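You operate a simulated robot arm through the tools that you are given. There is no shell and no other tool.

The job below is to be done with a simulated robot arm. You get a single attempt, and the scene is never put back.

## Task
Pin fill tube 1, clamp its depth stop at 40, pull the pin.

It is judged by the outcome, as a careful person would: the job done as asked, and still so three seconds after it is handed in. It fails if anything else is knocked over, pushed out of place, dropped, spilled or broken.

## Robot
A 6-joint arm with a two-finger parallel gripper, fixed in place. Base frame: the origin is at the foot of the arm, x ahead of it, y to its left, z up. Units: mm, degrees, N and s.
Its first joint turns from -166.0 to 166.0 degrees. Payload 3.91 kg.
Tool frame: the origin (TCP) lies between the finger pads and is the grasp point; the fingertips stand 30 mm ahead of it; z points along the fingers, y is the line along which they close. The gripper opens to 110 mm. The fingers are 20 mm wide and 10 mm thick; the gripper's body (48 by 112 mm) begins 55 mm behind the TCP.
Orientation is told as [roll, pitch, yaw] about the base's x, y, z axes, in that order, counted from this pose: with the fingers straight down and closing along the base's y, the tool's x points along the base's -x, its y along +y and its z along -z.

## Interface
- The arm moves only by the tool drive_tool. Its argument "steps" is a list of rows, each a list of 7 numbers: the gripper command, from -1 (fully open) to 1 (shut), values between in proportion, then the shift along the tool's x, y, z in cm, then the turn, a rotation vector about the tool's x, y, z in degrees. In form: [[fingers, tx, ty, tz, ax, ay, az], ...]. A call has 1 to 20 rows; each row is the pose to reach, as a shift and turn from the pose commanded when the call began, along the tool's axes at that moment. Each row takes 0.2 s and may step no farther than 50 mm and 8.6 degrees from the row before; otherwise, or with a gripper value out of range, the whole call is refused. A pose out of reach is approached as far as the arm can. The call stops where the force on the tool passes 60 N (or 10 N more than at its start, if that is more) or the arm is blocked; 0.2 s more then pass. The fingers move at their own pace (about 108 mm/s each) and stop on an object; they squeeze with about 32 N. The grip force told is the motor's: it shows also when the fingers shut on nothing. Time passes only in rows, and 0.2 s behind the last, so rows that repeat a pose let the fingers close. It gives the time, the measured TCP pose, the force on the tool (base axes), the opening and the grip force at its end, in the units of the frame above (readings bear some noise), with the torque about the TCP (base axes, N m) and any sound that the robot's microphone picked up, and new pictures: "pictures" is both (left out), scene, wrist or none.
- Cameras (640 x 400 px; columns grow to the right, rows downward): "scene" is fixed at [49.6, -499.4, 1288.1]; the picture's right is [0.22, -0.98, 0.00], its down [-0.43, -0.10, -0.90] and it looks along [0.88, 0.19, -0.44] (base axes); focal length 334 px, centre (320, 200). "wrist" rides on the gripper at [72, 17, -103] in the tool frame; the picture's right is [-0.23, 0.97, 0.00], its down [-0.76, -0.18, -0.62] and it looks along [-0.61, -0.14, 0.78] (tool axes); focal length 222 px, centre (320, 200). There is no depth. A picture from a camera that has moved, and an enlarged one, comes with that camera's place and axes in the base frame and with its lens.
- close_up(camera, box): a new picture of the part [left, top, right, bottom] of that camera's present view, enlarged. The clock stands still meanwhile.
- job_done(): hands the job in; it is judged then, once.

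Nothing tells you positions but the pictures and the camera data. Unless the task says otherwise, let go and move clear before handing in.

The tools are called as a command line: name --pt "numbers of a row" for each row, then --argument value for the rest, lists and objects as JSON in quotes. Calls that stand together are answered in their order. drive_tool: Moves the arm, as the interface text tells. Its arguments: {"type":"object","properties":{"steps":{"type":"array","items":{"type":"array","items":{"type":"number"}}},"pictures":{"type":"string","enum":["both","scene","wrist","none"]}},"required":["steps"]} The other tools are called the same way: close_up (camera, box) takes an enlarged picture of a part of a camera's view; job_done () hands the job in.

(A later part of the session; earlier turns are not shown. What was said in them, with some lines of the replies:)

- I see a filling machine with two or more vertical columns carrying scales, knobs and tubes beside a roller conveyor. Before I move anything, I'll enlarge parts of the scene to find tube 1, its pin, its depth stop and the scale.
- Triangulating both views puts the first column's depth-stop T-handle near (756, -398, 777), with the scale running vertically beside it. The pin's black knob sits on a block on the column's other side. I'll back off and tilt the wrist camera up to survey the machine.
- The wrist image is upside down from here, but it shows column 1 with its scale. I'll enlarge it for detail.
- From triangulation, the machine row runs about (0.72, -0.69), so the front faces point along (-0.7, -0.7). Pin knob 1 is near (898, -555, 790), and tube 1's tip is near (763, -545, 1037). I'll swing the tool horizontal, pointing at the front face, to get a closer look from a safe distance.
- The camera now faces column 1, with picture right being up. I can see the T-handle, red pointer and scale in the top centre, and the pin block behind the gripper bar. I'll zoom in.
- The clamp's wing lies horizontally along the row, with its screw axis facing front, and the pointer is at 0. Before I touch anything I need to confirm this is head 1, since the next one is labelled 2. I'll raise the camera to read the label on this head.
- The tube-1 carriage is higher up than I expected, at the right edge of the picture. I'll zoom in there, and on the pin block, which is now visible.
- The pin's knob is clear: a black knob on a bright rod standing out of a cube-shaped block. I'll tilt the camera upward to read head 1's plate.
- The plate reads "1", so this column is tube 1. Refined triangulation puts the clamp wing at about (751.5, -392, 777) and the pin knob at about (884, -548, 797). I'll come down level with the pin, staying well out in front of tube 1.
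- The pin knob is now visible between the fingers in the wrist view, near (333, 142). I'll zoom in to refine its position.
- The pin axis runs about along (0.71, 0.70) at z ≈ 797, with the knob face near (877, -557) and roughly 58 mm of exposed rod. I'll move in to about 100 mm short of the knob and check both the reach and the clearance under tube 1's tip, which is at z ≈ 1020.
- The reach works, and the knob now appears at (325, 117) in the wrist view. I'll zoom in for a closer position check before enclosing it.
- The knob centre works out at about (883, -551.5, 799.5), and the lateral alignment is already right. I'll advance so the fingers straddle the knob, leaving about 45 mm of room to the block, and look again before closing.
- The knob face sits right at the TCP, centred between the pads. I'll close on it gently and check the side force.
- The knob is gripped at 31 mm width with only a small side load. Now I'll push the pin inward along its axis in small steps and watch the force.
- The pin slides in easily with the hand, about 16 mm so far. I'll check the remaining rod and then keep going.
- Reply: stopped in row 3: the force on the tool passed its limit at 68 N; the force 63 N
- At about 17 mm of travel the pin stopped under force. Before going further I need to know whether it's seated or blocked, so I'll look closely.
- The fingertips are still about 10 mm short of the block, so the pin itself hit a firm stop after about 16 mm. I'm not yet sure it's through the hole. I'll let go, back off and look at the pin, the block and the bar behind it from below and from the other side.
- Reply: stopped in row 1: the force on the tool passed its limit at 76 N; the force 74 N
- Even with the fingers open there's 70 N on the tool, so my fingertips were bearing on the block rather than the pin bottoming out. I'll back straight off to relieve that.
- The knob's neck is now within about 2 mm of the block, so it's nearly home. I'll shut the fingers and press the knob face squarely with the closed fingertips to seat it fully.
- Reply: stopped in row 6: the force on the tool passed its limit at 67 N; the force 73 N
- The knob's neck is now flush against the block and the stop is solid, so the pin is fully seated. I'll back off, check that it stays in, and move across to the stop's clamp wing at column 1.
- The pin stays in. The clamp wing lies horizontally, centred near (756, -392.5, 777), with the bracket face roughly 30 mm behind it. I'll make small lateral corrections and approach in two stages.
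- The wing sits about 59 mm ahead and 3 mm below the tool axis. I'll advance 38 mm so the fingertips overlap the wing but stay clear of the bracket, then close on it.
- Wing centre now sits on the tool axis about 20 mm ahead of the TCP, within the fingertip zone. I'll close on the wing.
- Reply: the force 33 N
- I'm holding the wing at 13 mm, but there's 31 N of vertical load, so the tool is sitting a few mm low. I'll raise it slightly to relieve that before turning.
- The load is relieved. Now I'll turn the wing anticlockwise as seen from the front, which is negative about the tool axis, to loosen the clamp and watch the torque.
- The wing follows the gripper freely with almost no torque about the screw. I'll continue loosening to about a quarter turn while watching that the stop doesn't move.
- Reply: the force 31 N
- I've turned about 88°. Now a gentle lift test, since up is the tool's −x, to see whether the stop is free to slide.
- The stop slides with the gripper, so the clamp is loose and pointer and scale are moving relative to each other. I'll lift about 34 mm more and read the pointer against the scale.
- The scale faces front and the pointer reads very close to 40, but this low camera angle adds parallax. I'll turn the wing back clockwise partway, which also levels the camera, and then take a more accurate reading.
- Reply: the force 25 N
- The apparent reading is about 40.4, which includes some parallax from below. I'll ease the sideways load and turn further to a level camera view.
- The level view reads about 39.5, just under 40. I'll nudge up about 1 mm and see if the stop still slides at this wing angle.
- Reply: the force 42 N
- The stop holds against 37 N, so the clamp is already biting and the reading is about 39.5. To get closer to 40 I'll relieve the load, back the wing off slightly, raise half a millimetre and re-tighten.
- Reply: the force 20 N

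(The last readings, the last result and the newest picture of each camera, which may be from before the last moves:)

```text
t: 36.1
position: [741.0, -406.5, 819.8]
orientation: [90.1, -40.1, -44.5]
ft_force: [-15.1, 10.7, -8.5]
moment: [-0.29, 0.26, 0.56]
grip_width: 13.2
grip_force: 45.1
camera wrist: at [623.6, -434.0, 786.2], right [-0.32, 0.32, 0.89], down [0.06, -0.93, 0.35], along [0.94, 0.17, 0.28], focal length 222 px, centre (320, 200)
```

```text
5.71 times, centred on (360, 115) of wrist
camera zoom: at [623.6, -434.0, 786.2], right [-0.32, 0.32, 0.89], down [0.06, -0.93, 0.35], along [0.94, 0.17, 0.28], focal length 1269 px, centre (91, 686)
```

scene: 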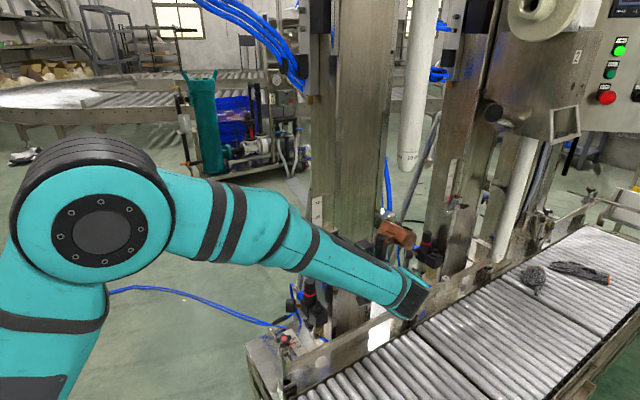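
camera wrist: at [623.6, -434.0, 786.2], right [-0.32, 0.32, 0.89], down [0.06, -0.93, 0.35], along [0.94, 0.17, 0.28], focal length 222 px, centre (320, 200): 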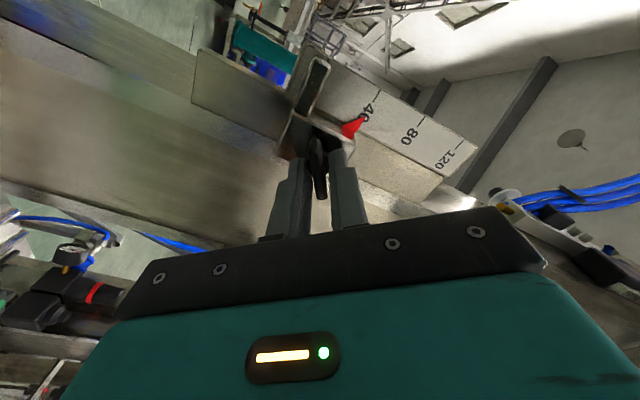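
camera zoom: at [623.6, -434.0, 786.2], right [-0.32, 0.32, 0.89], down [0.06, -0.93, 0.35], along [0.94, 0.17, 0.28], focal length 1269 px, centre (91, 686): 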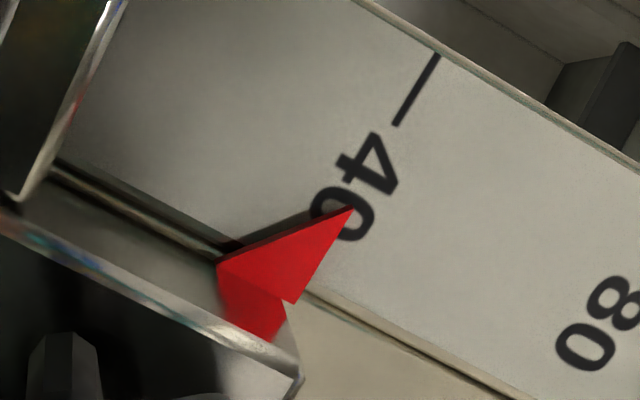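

The stop has moved up about 0.6 mm and now sits right at 40. Now I'll tighten clockwise and recheck at the level view.

drive_tool --pt "1 0.05 0.04 0 0 0 8" --pt "1 0.03 0.02 0 0 0 16" --pt "1 0 0 0 0 0 24" --pt "1 0 0 0 0 0 24" --pictures "wrist"

close_up --camera "wrist" --box '[310, 60, 390, 140]'

```text
t: 37.1
position: [742.4, -407.2, 819.2]
orientation: [90.1, -15.8, -44.4]
ft_force: [-2.7, 2.2, -10.0]
moment: [-0.29, 0.24, -0.13]
grip_width: 13.1
grip_force: 44.9
camera wrist: at [618.4, -429.0, 815.3], right [-0.03, 0.03, 1.0], down [0.12, -0.99, 0.04], along [0.99, 0.12, 0.03], focal length 222 px, centre (320, 200)
```

wrist: 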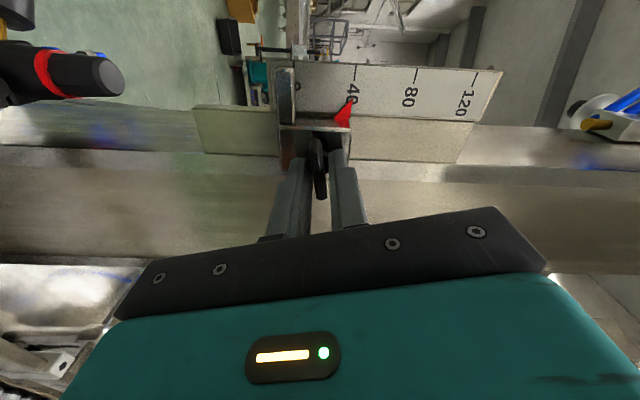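

```text
5.00 times, centred on (350, 100) of wrist
camera zoom: at [618.4, -429.0, 815.3], right [-0.03, 0.03, 1.0], down [0.12, -0.99, 0.04], along [0.99, 0.12, 0.03], focal length 1111 px, centre (170, 700)
```

zoom: 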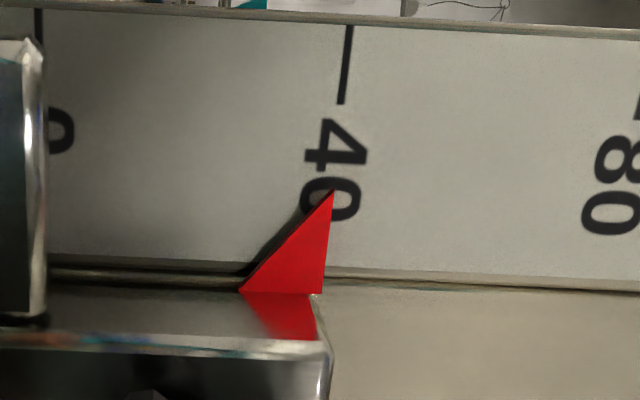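

The level reading is now about 39.8–40. I'll continue tightening past the original wing angle until I feel firm torque.

drive_tool --pt "1 0 -0.03 0 0 0 5" --pt "1 0 -0.05 0 0 0 10" --pt "1 0 -0.05 0 0 0 15" --pt "1 0 -0.05 0 0 0 15" --pictures "wrist"

close_up --camera "wrist" --box '[280, 50, 380, 170]'

```text
t: 38.1
position: [742.9, -407.5, 819.0]
orientation: [90.0, -0.8, -44.5]
ft_force: [6.4, -4.9, -15.7]
moment: [-0.56, 0.3, -0.52]
grip_width: 13.1
grip_force: 45.0
camera wrist: at [619.9, -430.5, 833.8], right [0.15, -0.15, 0.98], down [0.11, -0.98, -0.17], along [0.98, 0.13, -0.13], focal length 222 px, centre (320, 200)
```

wrist: 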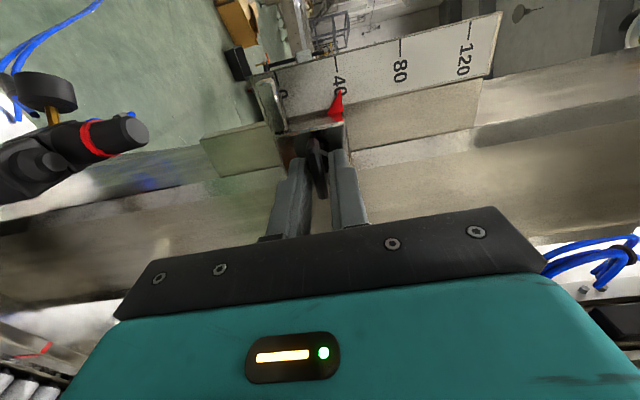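

```text
3.33 times, centred on (330, 110) of wrist
camera zoom: at [619.9, -430.5, 833.8], right [0.15, -0.15, 0.98], down [0.11, -0.98, -0.17], along [0.98, 0.13, -0.13], focal length 740 px, centre (287, 500)
```

zoom: 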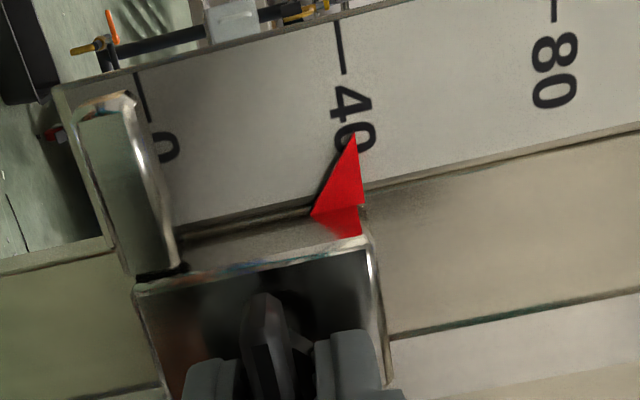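

A resisting torque of about 0.2 N·m is beginning to build. I'll turn a bit further to make it properly tight.

drive_tool --pt "1 0 -0.05 0 0 0 4" --pt "1 0 -0.07 0 0 0 8" --pt "1 0 -0.07 0 0 0 12" --pt "1 0 -0.07 0 0 0 12" --pictures "wrist"

close_up --camera "wrist" --box '[280, 50, 380, 170]'

```text
t: 39.1
position: [741.7, -406.6, 818.8]
orientation: [90.0, 11.1, -44.4]
ft_force: [4.0, 1.7, -21.1]
moment: [-0.36, 0.23, -0.06]
grip_width: 13.1
grip_force: 45.0
camera wrist: at [623.0, -433.7, 847.8], right [0.29, -0.29, 0.91], down [0.07, -0.94, -0.32], along [0.95, 0.16, -0.26], focal length 222 px, centre (320, 200)
```

wrist: 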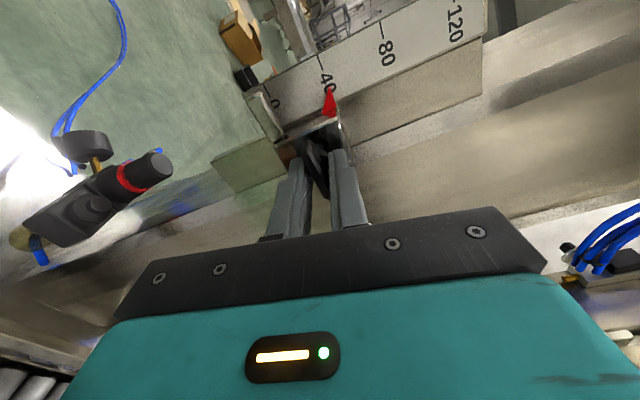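

```text
3.33 times, centred on (330, 110) of wrist
camera zoom: at [623.0, -433.7, 847.8], right [0.29, -0.29, 0.91], down [0.07, -0.94, -0.32], along [0.95, 0.16, -0.26], focal length 740 px, centre (287, 500)
```

zoom: 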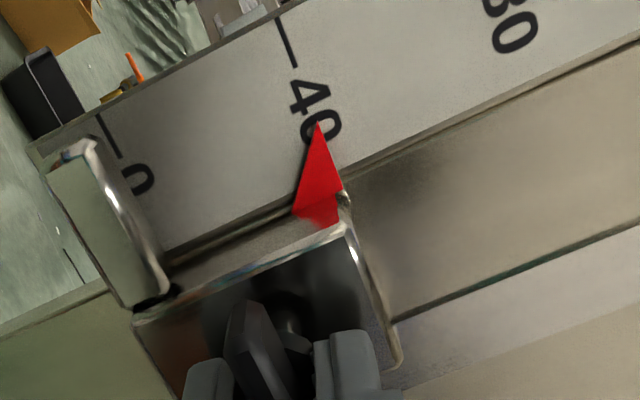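

The wing seems to have reached its end of travel while the pads start slipping around the hub. I'll turn a little more so the pads bear on the wing itself and confirm it's hard tight.

drive_tool --pt "1 0 -0.05 0 0 0 4" --pt "1 0 -0.1 0 0 0 8" --pt "1 0 -0.1 0 0 0 12" --pt "1 0 -0.1 0 0 0 16" --pt "1 0 -0.1 0 0 0 16" --pictures "wrist"

close_up --camera "wrist" --box '[280, 70, 380, 190]'

```text
t: 40.3
position: [742.0, -406.3, 818.4]
orientation: [90.1, 27.0, -44.3]
ft_force: [8.1, 3.3, 9.0]
moment: [-0.96, -1.09, 0.12]
grip_width: 16.8
grip_force: 45.0
camera wrist: at [630.3, -441.0, 865.6], right [0.46, -0.45, 0.76], down [-0.01, -0.86, -0.51], along [0.89, 0.23, -0.4], focal length 222 px, centre (320, 200)
```

wrist: 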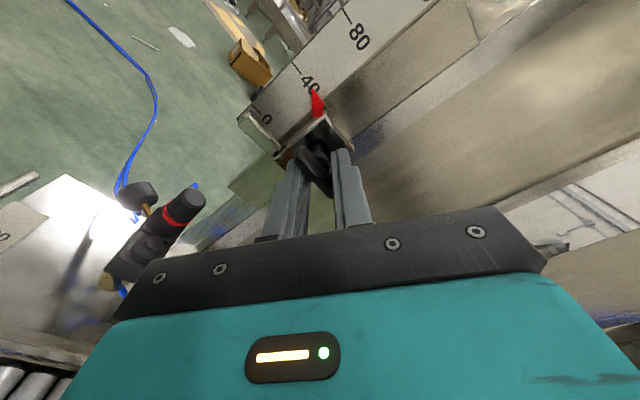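

```text
3.33 times, centred on (330, 130) of wrist
camera zoom: at [630.3, -441.0, 865.6], right [0.46, -0.45, 0.76], down [-0.01, -0.86, -0.51], along [0.89, 0.23, -0.4], focal length 740 px, centre (287, 433)
```

zoom: 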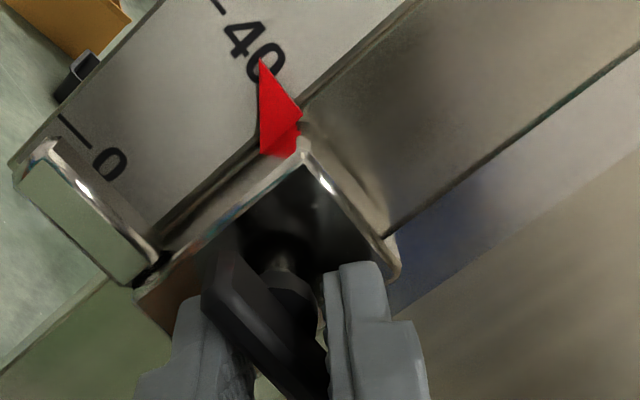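

Now there's a solid 1.45 N·m against the wing and it won't turn further, so the clamp is hard tight with the pointer at 40. I'll open right here without turning back, so the wing isn't loosened, and withdraw straight out.

drive_tool --pt "0.4 0 0 0 0 0 0" --pt "0.3 0 0 0 0 0 0" --pt "0.3 0 0 -2 0 0 0" --pt "0.3 0 0 -5 0 0 0" --pt "0.3 0 0 -8 0 0 0" --pt "0.3 0 0 -11 0 0 0" --pt "0.3 0 0 -11 0 0 0"

close_up --camera "wrist" --box '[260, 30, 380, 140]'

close_up --camera "scene" --box '[300, 190, 360, 250]'

```text
t: 41.9
position: [664.9, -485.3, 815.2]
orientation: [90.1, 27.1, -44.5]
ft_force: [0.7, 0.0, -0.6]
moment: [-0.01, 0.0, 0.02]
grip_width: 38.3
grip_force: 0.0
camera wrist: at [553.1, -519.6, 864.6], right [0.46, -0.45, 0.76], down [-0.01, -0.86, -0.51], along [0.89, 0.23, -0.4], focal length 222 px, centre (320, 200)
```

scene: 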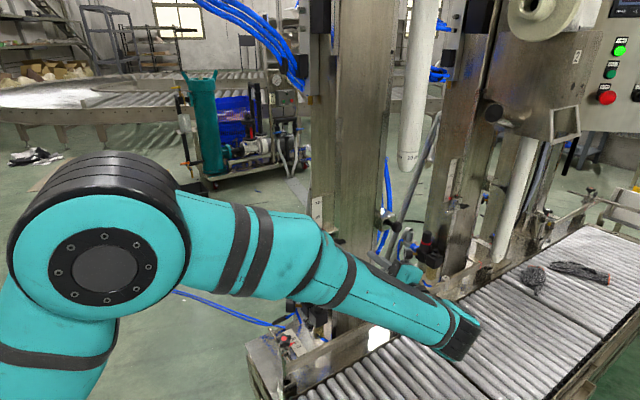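
wrist: 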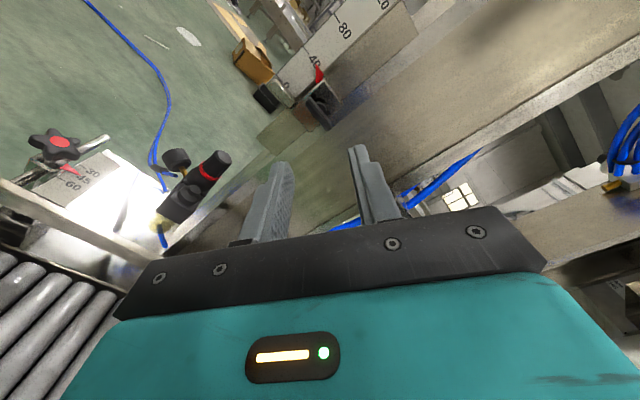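

```text
3.64 times, centred on (320, 85) of wrist
camera zoom: at [553.1, -519.6, 864.6], right [0.46, -0.45, 0.76], down [-0.01, -0.86, -0.51], along [0.89, 0.23, -0.4], focal length 808 px, centre (320, 618)
```

zoom: 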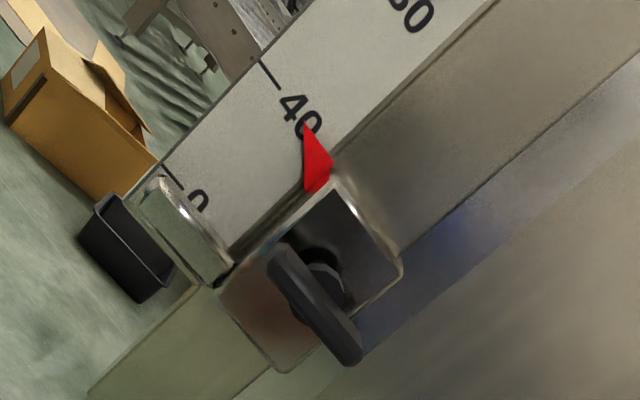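

```text
6.67 times, centred on (330, 220) of scene
camera zoom: at [49.6, -499.4, 1288.1], right [0.22, -0.98, 0.0], down [-0.43, -0.1, -0.9], along [0.88, 0.19, -0.44], focal length 2223 px, centre (253, 67)
```

zoom: 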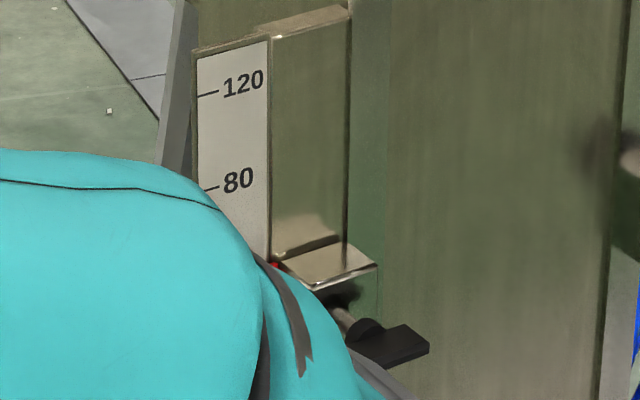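

The stop is clamped at 40, with the wing back along its original tight direction. Next I'll return to the pin: swing the tool back upright and shift over in front of the knob.

drive_tool --pt "0.1 -3.09 1.28 -0.2 0 0 -4.5" --pt "0 -6.18 2.55 -0.4 0 0 -9" --pt "-0.2 -9.28 3.83 -0.6 0 0 -13.5" --pt "-0.2 -12.37 5.1 -0.8 0 0 -18" --pt "-0.2 -15.46 6.38 -1 0 0 -22.5" --pt "-0.2 -18.55 7.65 -1 0 0 -27" --pt "-0.2 -18.55 7.65 -1 0 0 -27"

close_up --camera "wrist" --box '[250, 50, 410, 170]'

close_up --camera "scene" --box '[300, 195, 360, 255]'

```text
t: 43.5
position: [801.9, -633.3, 801.3]
orientation: [90.0, 0.0, -44.3]
ft_force: [-0.5, 0.3, -1.1]
moment: [0.03, 0.0, 0.01]
grip_width: 65.9
grip_force: 0.0
camera wrist: at [678.7, -657.0, 817.3], right [0.16, -0.16, 0.97], down [0.11, -0.98, -0.18], along [0.98, 0.13, -0.14], focal length 222 px, centre (320, 200)
```

scene: 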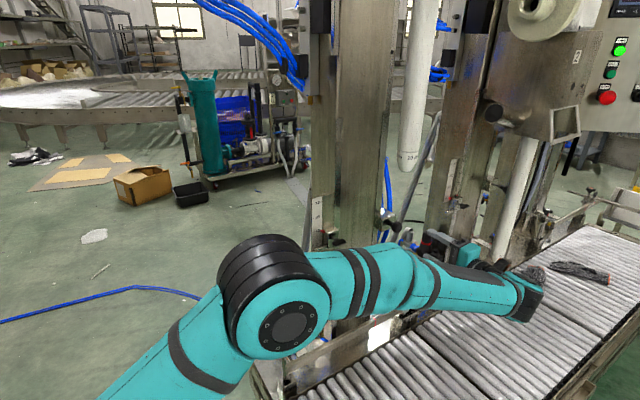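
wrist: 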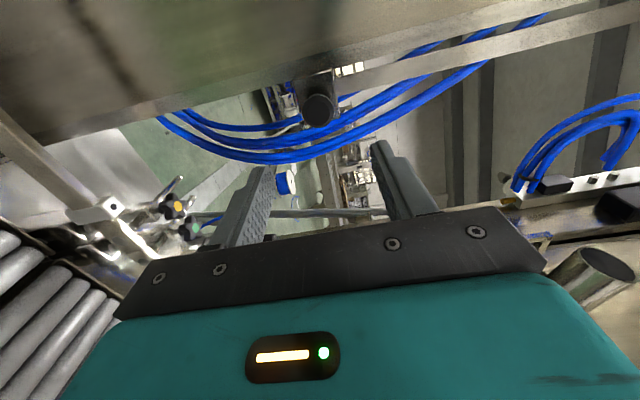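

```text
3.33 times, centred on (330, 110) of wrist
camera zoom: at [678.7, -657.0, 817.3], right [0.16, -0.16, 0.97], down [0.11, -0.98, -0.18], along [0.98, 0.13, -0.14], focal length 740 px, centre (287, 500)
```

zoom: 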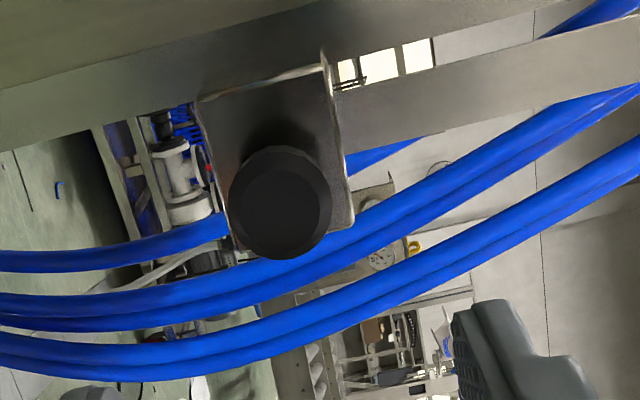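

```text
6.67 times, centred on (330, 225) of scene
camera zoom: at [49.6, -499.4, 1288.1], right [0.22, -0.98, 0.0], down [-0.43, -0.1, -0.9], along [0.88, 0.19, -0.44], focal length 2223 px, centre (253, 33)
```

zoom: 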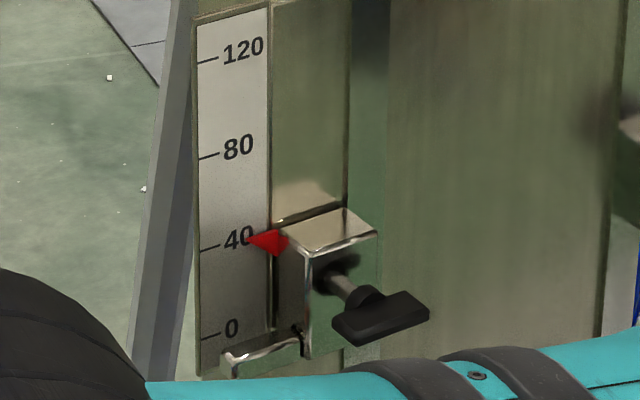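

The pointer on the scene view sits at the 40 mark. For a consistent check I'll repeat the exact close-up I took at the start, when the pointer was at 0.

close_up --camera "scene" --box '[300, 190, 360, 280]'

close_up --camera "scene" --box '[310, 220, 334, 235]'

close_up --camera "scene" --box '[440, 185, 470, 225]'

```text
4.44 times, centred on (330, 235) of scene
camera zoom: at [49.6, -499.4, 1288.1], right [0.22, -0.98, 0.0], down [-0.43, -0.1, -0.9], along [0.88, 0.19, -0.44], focal length 1482 px, centre (276, 44)
```

zoom: 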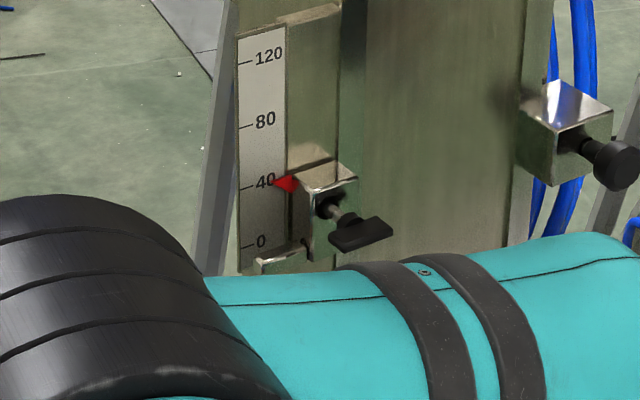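

```text
16.00 times, centred on (322, 228) of scene
camera zoom: at [49.6, -499.4, 1288.1], right [0.22, -0.98, 0.0], down [-0.43, -0.1, -0.9], along [0.88, 0.19, -0.44], focal length 5336 px, centre (288, -240)
```

zoom: 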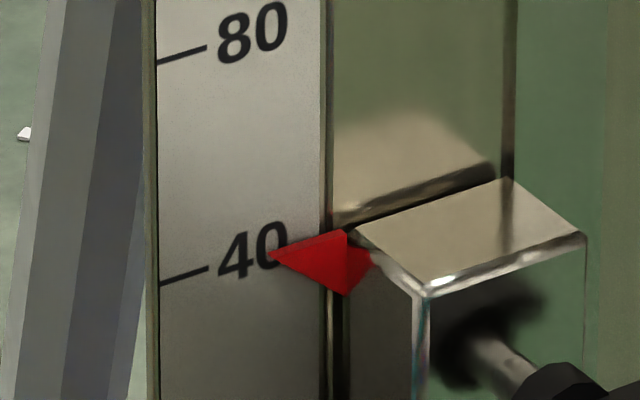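

```text
10.00 times, centred on (455, 205) of scene
camera zoom: at [49.6, -499.4, 1288.1], right [0.22, -0.98, 0.0], down [-0.43, -0.1, -0.9], along [0.88, 0.19, -0.44], focal length 3335 px, centre (-1030, 150)
```

zoom: 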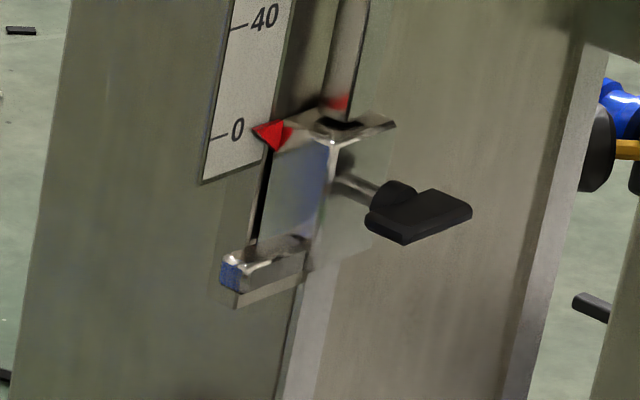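

All the near-level readings agree on 40 within about half a millimetre, and the wing is tight. I'll now advance over the pin knob, stopping short of the block so the fingertips don't touch it this time.

drive_tool --pt "-0.2 0.05 -0.15 3.5 0 0 0" --pt "-0.2 0.05 -0.15 7 0 0 0" --pt "-0.2 0.05 -0.15 10 0 0 0" --pt "-0.2 0.05 -0.15 11.8 0 0 0" --pt "-0.2 0.05 -0.15 11.8 0 0 0"

close_up --camera "wrist" --box '[260, 80, 400, 220]'

close_up --camera "scene" --box '[375, 195, 415, 235]'

```text
t: 44.7
position: [882.9, -548.8, 799.5]
orientation: [90.1, 0.1, -44.5]
ft_force: [0.3, 0.0, 0.1]
moment: [-0.04, 0.02, -0.02]
grip_width: 66.1
grip_force: 0.0
camera wrist: at [760.6, -571.3, 816.0], right [0.16, -0.16, 0.97], down [0.11, -0.98, -0.18], along [0.98, 0.13, -0.14], focal length 222 px, centre (320, 200)
```

scene: 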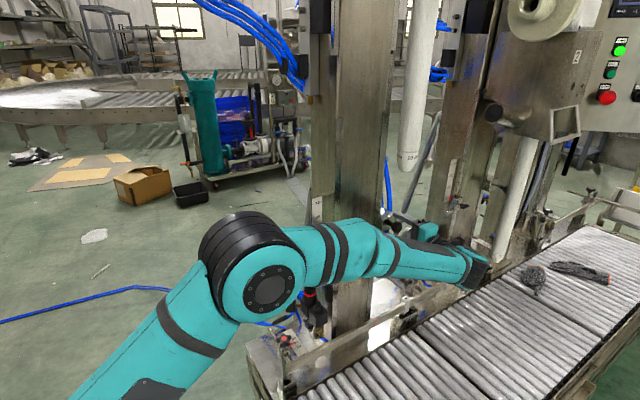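
wrist: 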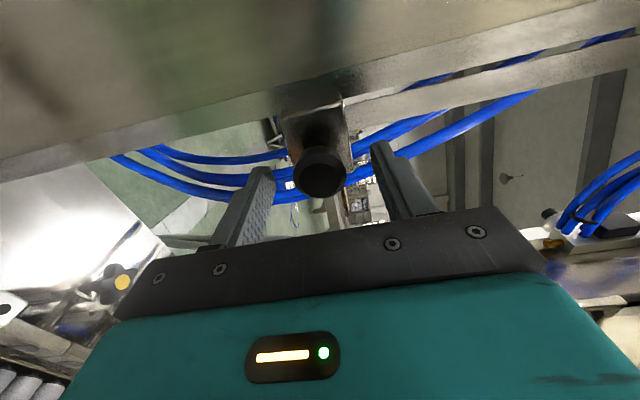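

```text
2.86 times, centred on (330, 150) of wrist
camera zoom: at [760.6, -571.3, 816.0], right [0.16, -0.16, 0.97], down [0.11, -0.98, -0.18], along [0.98, 0.13, -0.14], focal length 635 px, centre (291, 343)
```

zoom: 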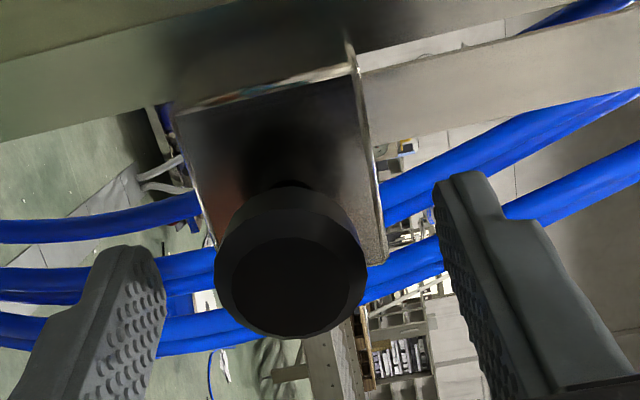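

```text
10.00 times, centred on (395, 215) of scene
camera zoom: at [49.6, -499.4, 1288.1], right [0.22, -0.98, 0.0], down [-0.43, -0.1, -0.9], along [0.88, 0.19, -0.44], focal length 3335 px, centre (-430, 50)
```

zoom: 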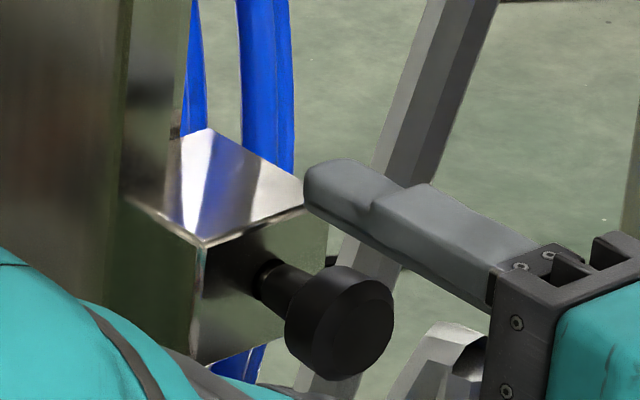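

The knob sits between the pads with the face about 8 mm ahead of the TCP and the tips clear of the block. I'll close on it.

drive_tool --pt "-0.2 0 0 0.3 0 0 0" --pt "0.4 0 0 0.3 0 0 0" --pt "1 0 0 0.3 0 0 0" --pt "1 0 0 0.3 0 0 0" --pictures "wrist"

```text
t: 45.7
position: [884.7, -546.0, 799.8]
orientation: [90.1, 0.1, -44.4]
ft_force: [2.0, -0.8, 5.7]
moment: [0.03, -0.02, 0.07]
grip_width: 31.3
grip_force: 44.6
camera wrist: at [762.2, -569.2, 816.4], right [0.16, -0.16, 0.97], down [0.11, -0.98, -0.18], along [0.98, 0.13, -0.14], focal length 222 px, centre (320, 200)
```

wrist: 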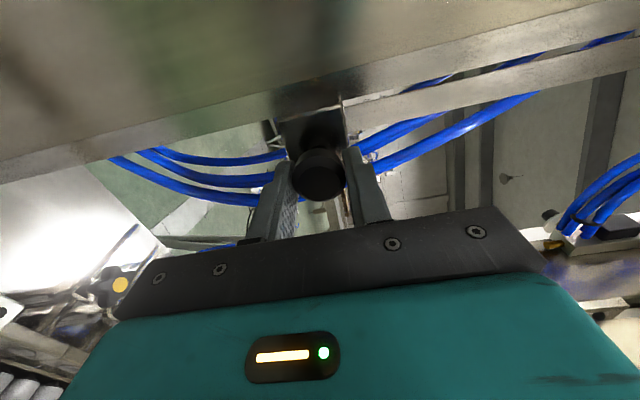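

The knob is firmly held at 31 mm with little side load. I'll now pull the pin straight out along its axis in small steps.

drive_tool --pt "1 0 0 -0.4 0 0 0" --pt "1 0 0 -0.8 0 0 0" --pt "1 0 0 -1.2 0 0 0" --pt "1 0 0 -1.5 0 0 0" --pt "1 0 0 -1.5 0 0 0"

close_up --camera "scene" --box '[375, 195, 415, 235]'

close_up --camera "scene" --box '[370, 110, 450, 180]'

```text
t: 46.9
position: [873.2, -556.6, 799.7]
orientation: [90.0, 0.1, -44.5]
ft_force: [-10.4, 9.7, 1.8]
moment: [0.05, -0.03, 0.46]
grip_width: 30.8
grip_force: 45.3
camera wrist: at [751.6, -579.9, 816.5], right [0.16, -0.16, 0.97], down [0.11, -0.98, -0.18], along [0.98, 0.13, -0.14], focal length 222 px, centre (320, 200)
```

scene: 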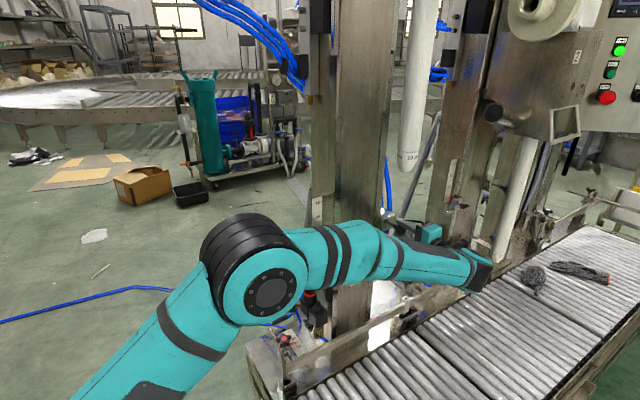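
wrist: 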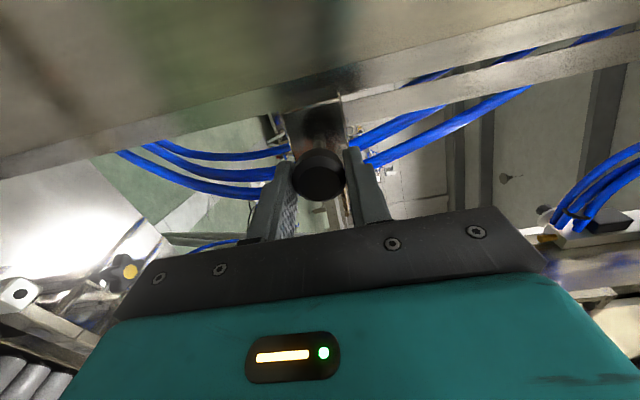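

```text
10.00 times, centred on (395, 215) of scene
camera zoom: at [49.6, -499.4, 1288.1], right [0.22, -0.98, 0.0], down [-0.43, -0.1, -0.9], along [0.88, 0.19, -0.44], focal length 3335 px, centre (-430, 50)
```

zoom: 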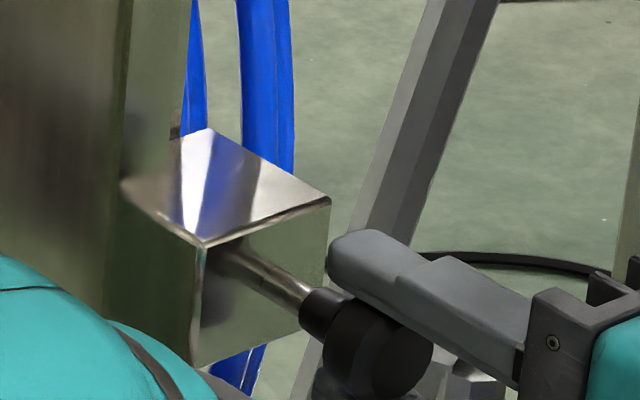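

```text
5.71 times, centred on (410, 145) of scene
camera zoom: at [49.6, -499.4, 1288.1], right [0.22, -0.98, 0.0], down [-0.43, -0.1, -0.9], along [0.88, 0.19, -0.44], focal length 1906 px, centre (-194, 514)
```

zoom: 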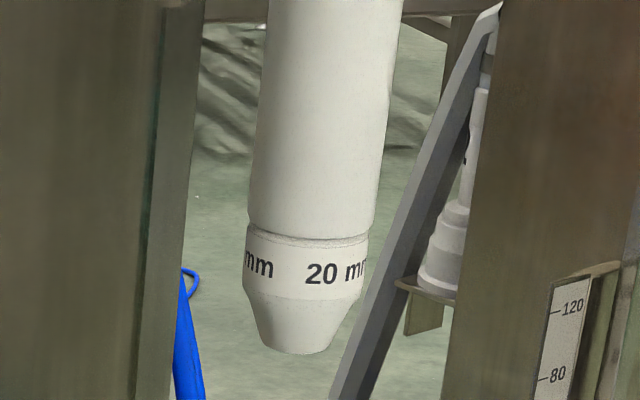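

The pin has come out about 15 mm and the tube stays put. Compared with the starting view the knob was about 8 mm further out, so I'll pull the rest of the way.

drive_tool --pt "1 0.05 0 -0.3 0 0 0" --pt "1 0.05 0 -0.6 0 0 0" --pt "1 0.05 0 -0.9 0 0 0" --pt "1 0.05 0 -1.1 0 0 0"

close_up --camera "scene" --box '[370, 200, 430, 260]'

```text
t: 47.9
position: [865.8, -562.9, 800.2]
orientation: [89.9, 0.2, -44.2]
ft_force: [26.7, 25.8, 10.2]
moment: [0.01, -0.04, -0.04]
grip_width: 31.6
grip_force: 45.8
camera wrist: at [743.9, -586.3, 816.5], right [0.16, -0.16, 0.97], down [0.11, -0.98, -0.18], along [0.98, 0.14, -0.14], focal length 222 px, centre (320, 200)
```

scene: 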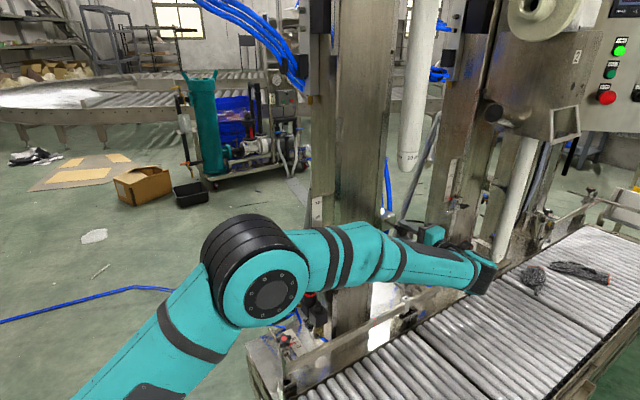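
wrist: 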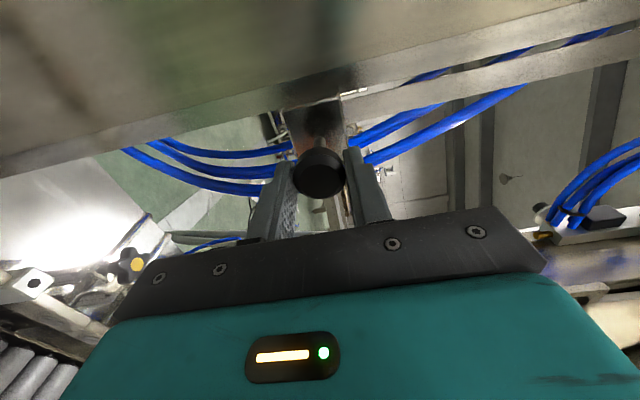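

```text
6.67 times, centred on (400, 230) of scene
camera zoom: at [49.6, -499.4, 1288.1], right [0.22, -0.98, 0.0], down [-0.43, -0.1, -0.9], along [0.88, 0.19, -0.44], focal length 2223 px, centre (-213, 0)
```

zoom: 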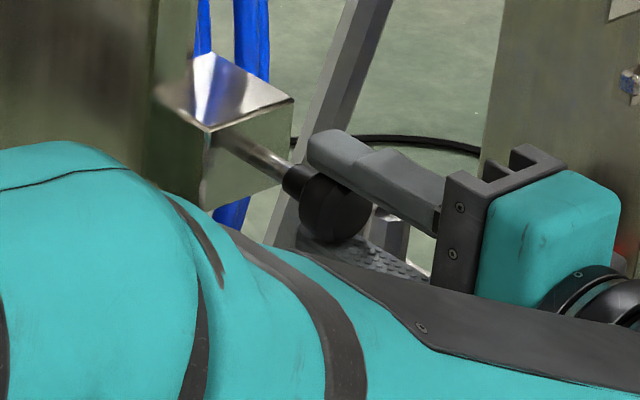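

The knob is back exactly at its starting "out" position and pulls against a firm limit at about 37 N, so the pin is fully pulled. I'll ease the tension, open, and back clear.

drive_tool --pt "1 0 0 0.15 0 0 0" --pt "0.3 0 0 0.15 0 0 0" --pt "0 0 0 0.15 0 0 0" --pt "-0.2 0 0 0 0 0 0" --pt "-0.3 0 0 -3 0 0 0" --pt "-0.3 0 0 -6.5 0 0 0" --pt "-0.3 0 0 -10 0 0 0" --pt "-0.3 2 0 -14 0 0 0" --pt "-0.3 4 0 -18 0 0 0" --pt "-0.3 4 0 -22 0 0 0" --pt "-0.3 4 0 -22 0 0 0"

close_up --camera "scene" --box '[370, 200, 430, 260]'

close_up --camera "scene" --box '[300, 190, 360, 280]'

close_up --camera "scene" --box '[370, 110, 450, 180]'

```text
t: 50.3
position: [683.5, -691.8, 800.1]
orientation: [90.2, 0.0, -44.4]
ft_force: [-0.7, -0.8, -0.6]
moment: [0.02, -0.03, 0.03]
grip_width: 71.7
grip_force: 0.0
camera wrist: at [560.5, -715.8, 816.9], right [0.16, -0.16, 0.97], down [0.11, -0.98, -0.18], along [0.98, 0.13, -0.14], focal length 222 px, centre (320, 200)
```

scene: 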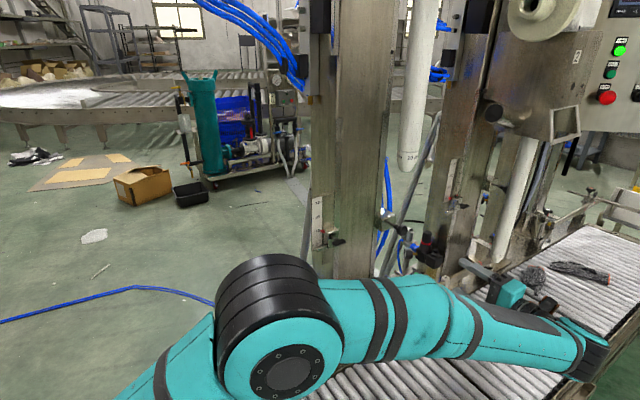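
wrist: 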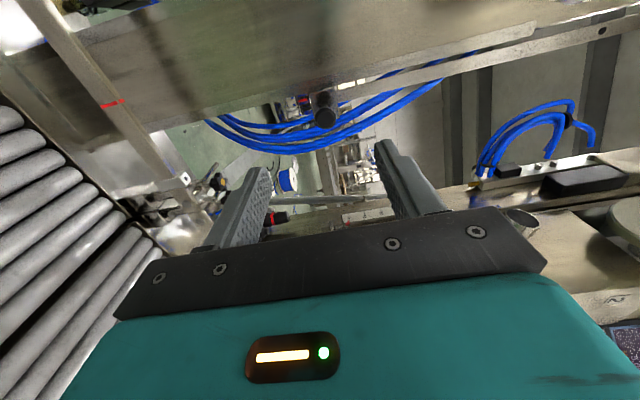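

```text
6.67 times, centred on (400, 230) of scene
camera zoom: at [49.6, -499.4, 1288.1], right [0.22, -0.98, 0.0], down [-0.43, -0.1, -0.9], along [0.88, 0.19, -0.44], focal length 2223 px, centre (-213, 0)
```

zoom: 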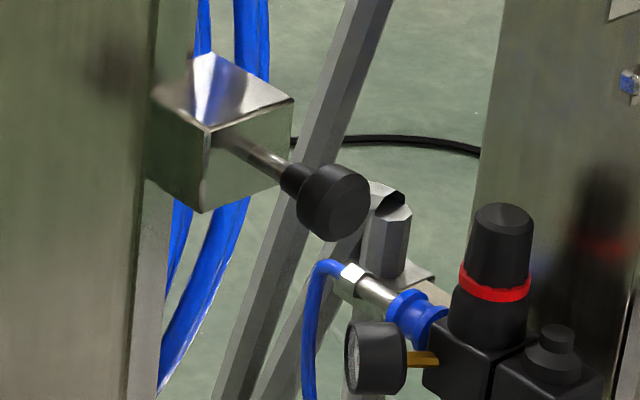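

```text
4.44 times, centred on (330, 235) of scene
camera zoom: at [49.6, -499.4, 1288.1], right [0.22, -0.98, 0.0], down [-0.43, -0.1, -0.9], along [0.88, 0.19, -0.44], focal length 1482 px, centre (276, 44)
```

zoom: 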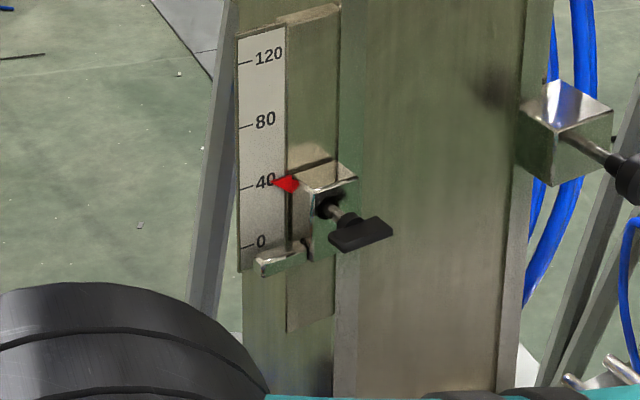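

```text
5.71 times, centred on (410, 145) of scene
camera zoom: at [49.6, -499.4, 1288.1], right [0.22, -0.98, 0.0], down [-0.43, -0.1, -0.9], along [0.88, 0.19, -0.44], focal length 1906 px, centre (-194, 514)
```

zoom: 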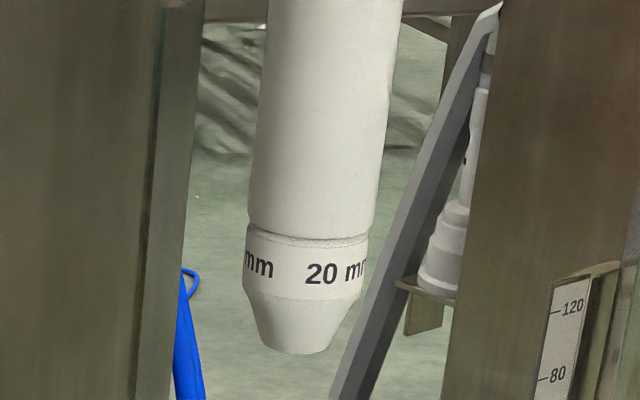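

Everything looks right: the pin is out as at the start, tube 1 hasn't moved, and the pointer is at 40. Before handing in I'll take one parallax-free reading with the wrist camera level with the pointer, staying well clear.

drive_tool --pt "-0.3 2.7 0.4 1.5 0 0 0" --pt "-0.3 5.4 0.8 3 0 0 0" --pt "-0.3 8.1 1.2 4.5 0 0 0" --pt "-0.3 10.8 1.6 6 0 0 0" --pt "-0.3 13.5 2.0 8 0 0 0" --pt "-0.3 16.2 2.2 10 0 0 0" --pt "-0.3 16.2 2.2 10 0 0 0"

close_up --camera "wrist" --box '[270, 40, 390, 120]'

close_up --camera "wrist" --box '[310, 60, 360, 100]'

```text
t: 51.9
position: [637.8, -508.9, 821.6]
orientation: [90.1, 0.2, -44.4]
ft_force: [-0.1, -0.7, -0.1]
moment: [0.01, -0.04, -0.01]
grip_width: 71.4
grip_force: 0.1
camera wrist: at [515.2, -531.5, 838.5], right [0.16, -0.16, 0.97], down [0.11, -0.98, -0.18], along [0.98, 0.13, -0.14], focal length 222 px, centre (320, 200)
```

scene: 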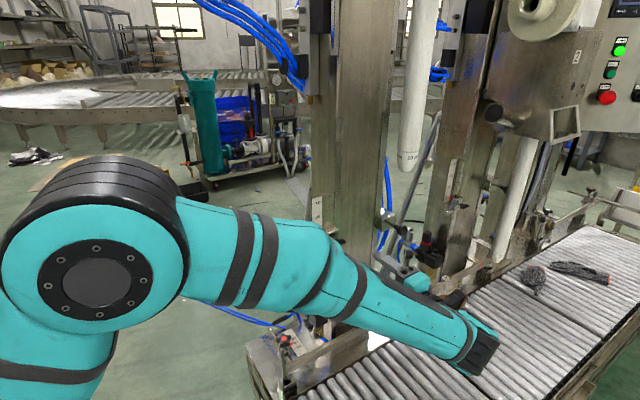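
wrist: 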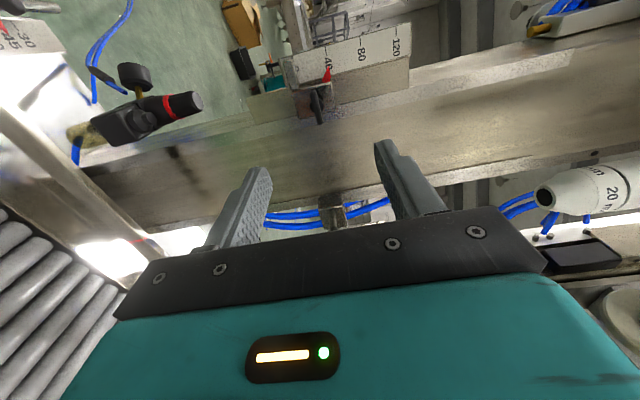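

```text
5.00 times, centred on (330, 80) of wrist
camera zoom: at [515.2, -531.5, 838.5], right [0.16, -0.16, 0.97], down [0.11, -0.98, -0.18], along [0.98, 0.13, -0.14], focal length 1111 px, centre (270, 800)
```

zoom: 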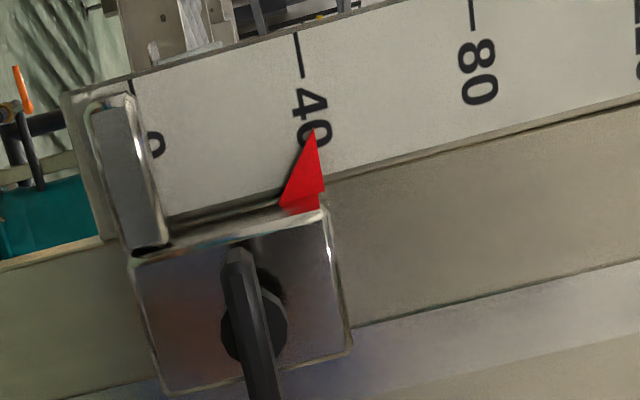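

```text
10.00 times, centred on (335, 80) of wrist
camera zoom: at [515.2, -531.5, 838.5], right [0.16, -0.16, 0.97], down [0.11, -0.98, -0.18], along [0.98, 0.13, -0.14], focal length 2221 px, centre (170, 1400)
```

zoom: 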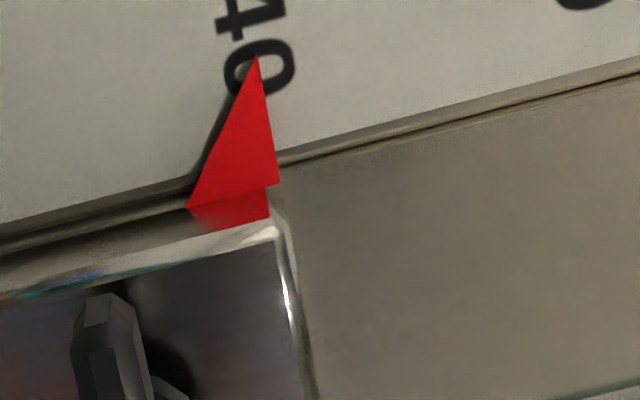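

The level view shows the pointer at 40 within about half a millimetre, the same tiny offset it had at 0. The wing is tight, the pin is pulled, tube 1 is unmoved and the gripper is empty and clear, so I'm handing in.

job_done

```text
The job is handed in.
```

Fill tube 1 was pinned, its depth stop is clamped at 40, and the pin is pulled again. The job is handed in, and I haven't been told the result.

- **Tube:** I confirmed it was tube 1 from the "1" plate on its head. It had not moved by the time I handed in.
- **Pin in:** I pushed it in until the knob was close against its block and would go no further. On the first push my fingertips pressed on that block at about 70 N. I backed off and finished the push on the knob face, and saw no damage.
- **Depth stop:** I loosened the wing, raised the stop from 0 to 40 and tightened it until it would not turn any further. The final level reading was about 40.4, give or take 0.3 mm. The pointer also read about 0.4 high at the zero mark, so the stop moved almost exactly 40 mm.
- **Pin out:** I pulled it back to where it started, against its end stop.

I saw nothing else knocked or shifted, and the gripper is empty and clear of the machine.
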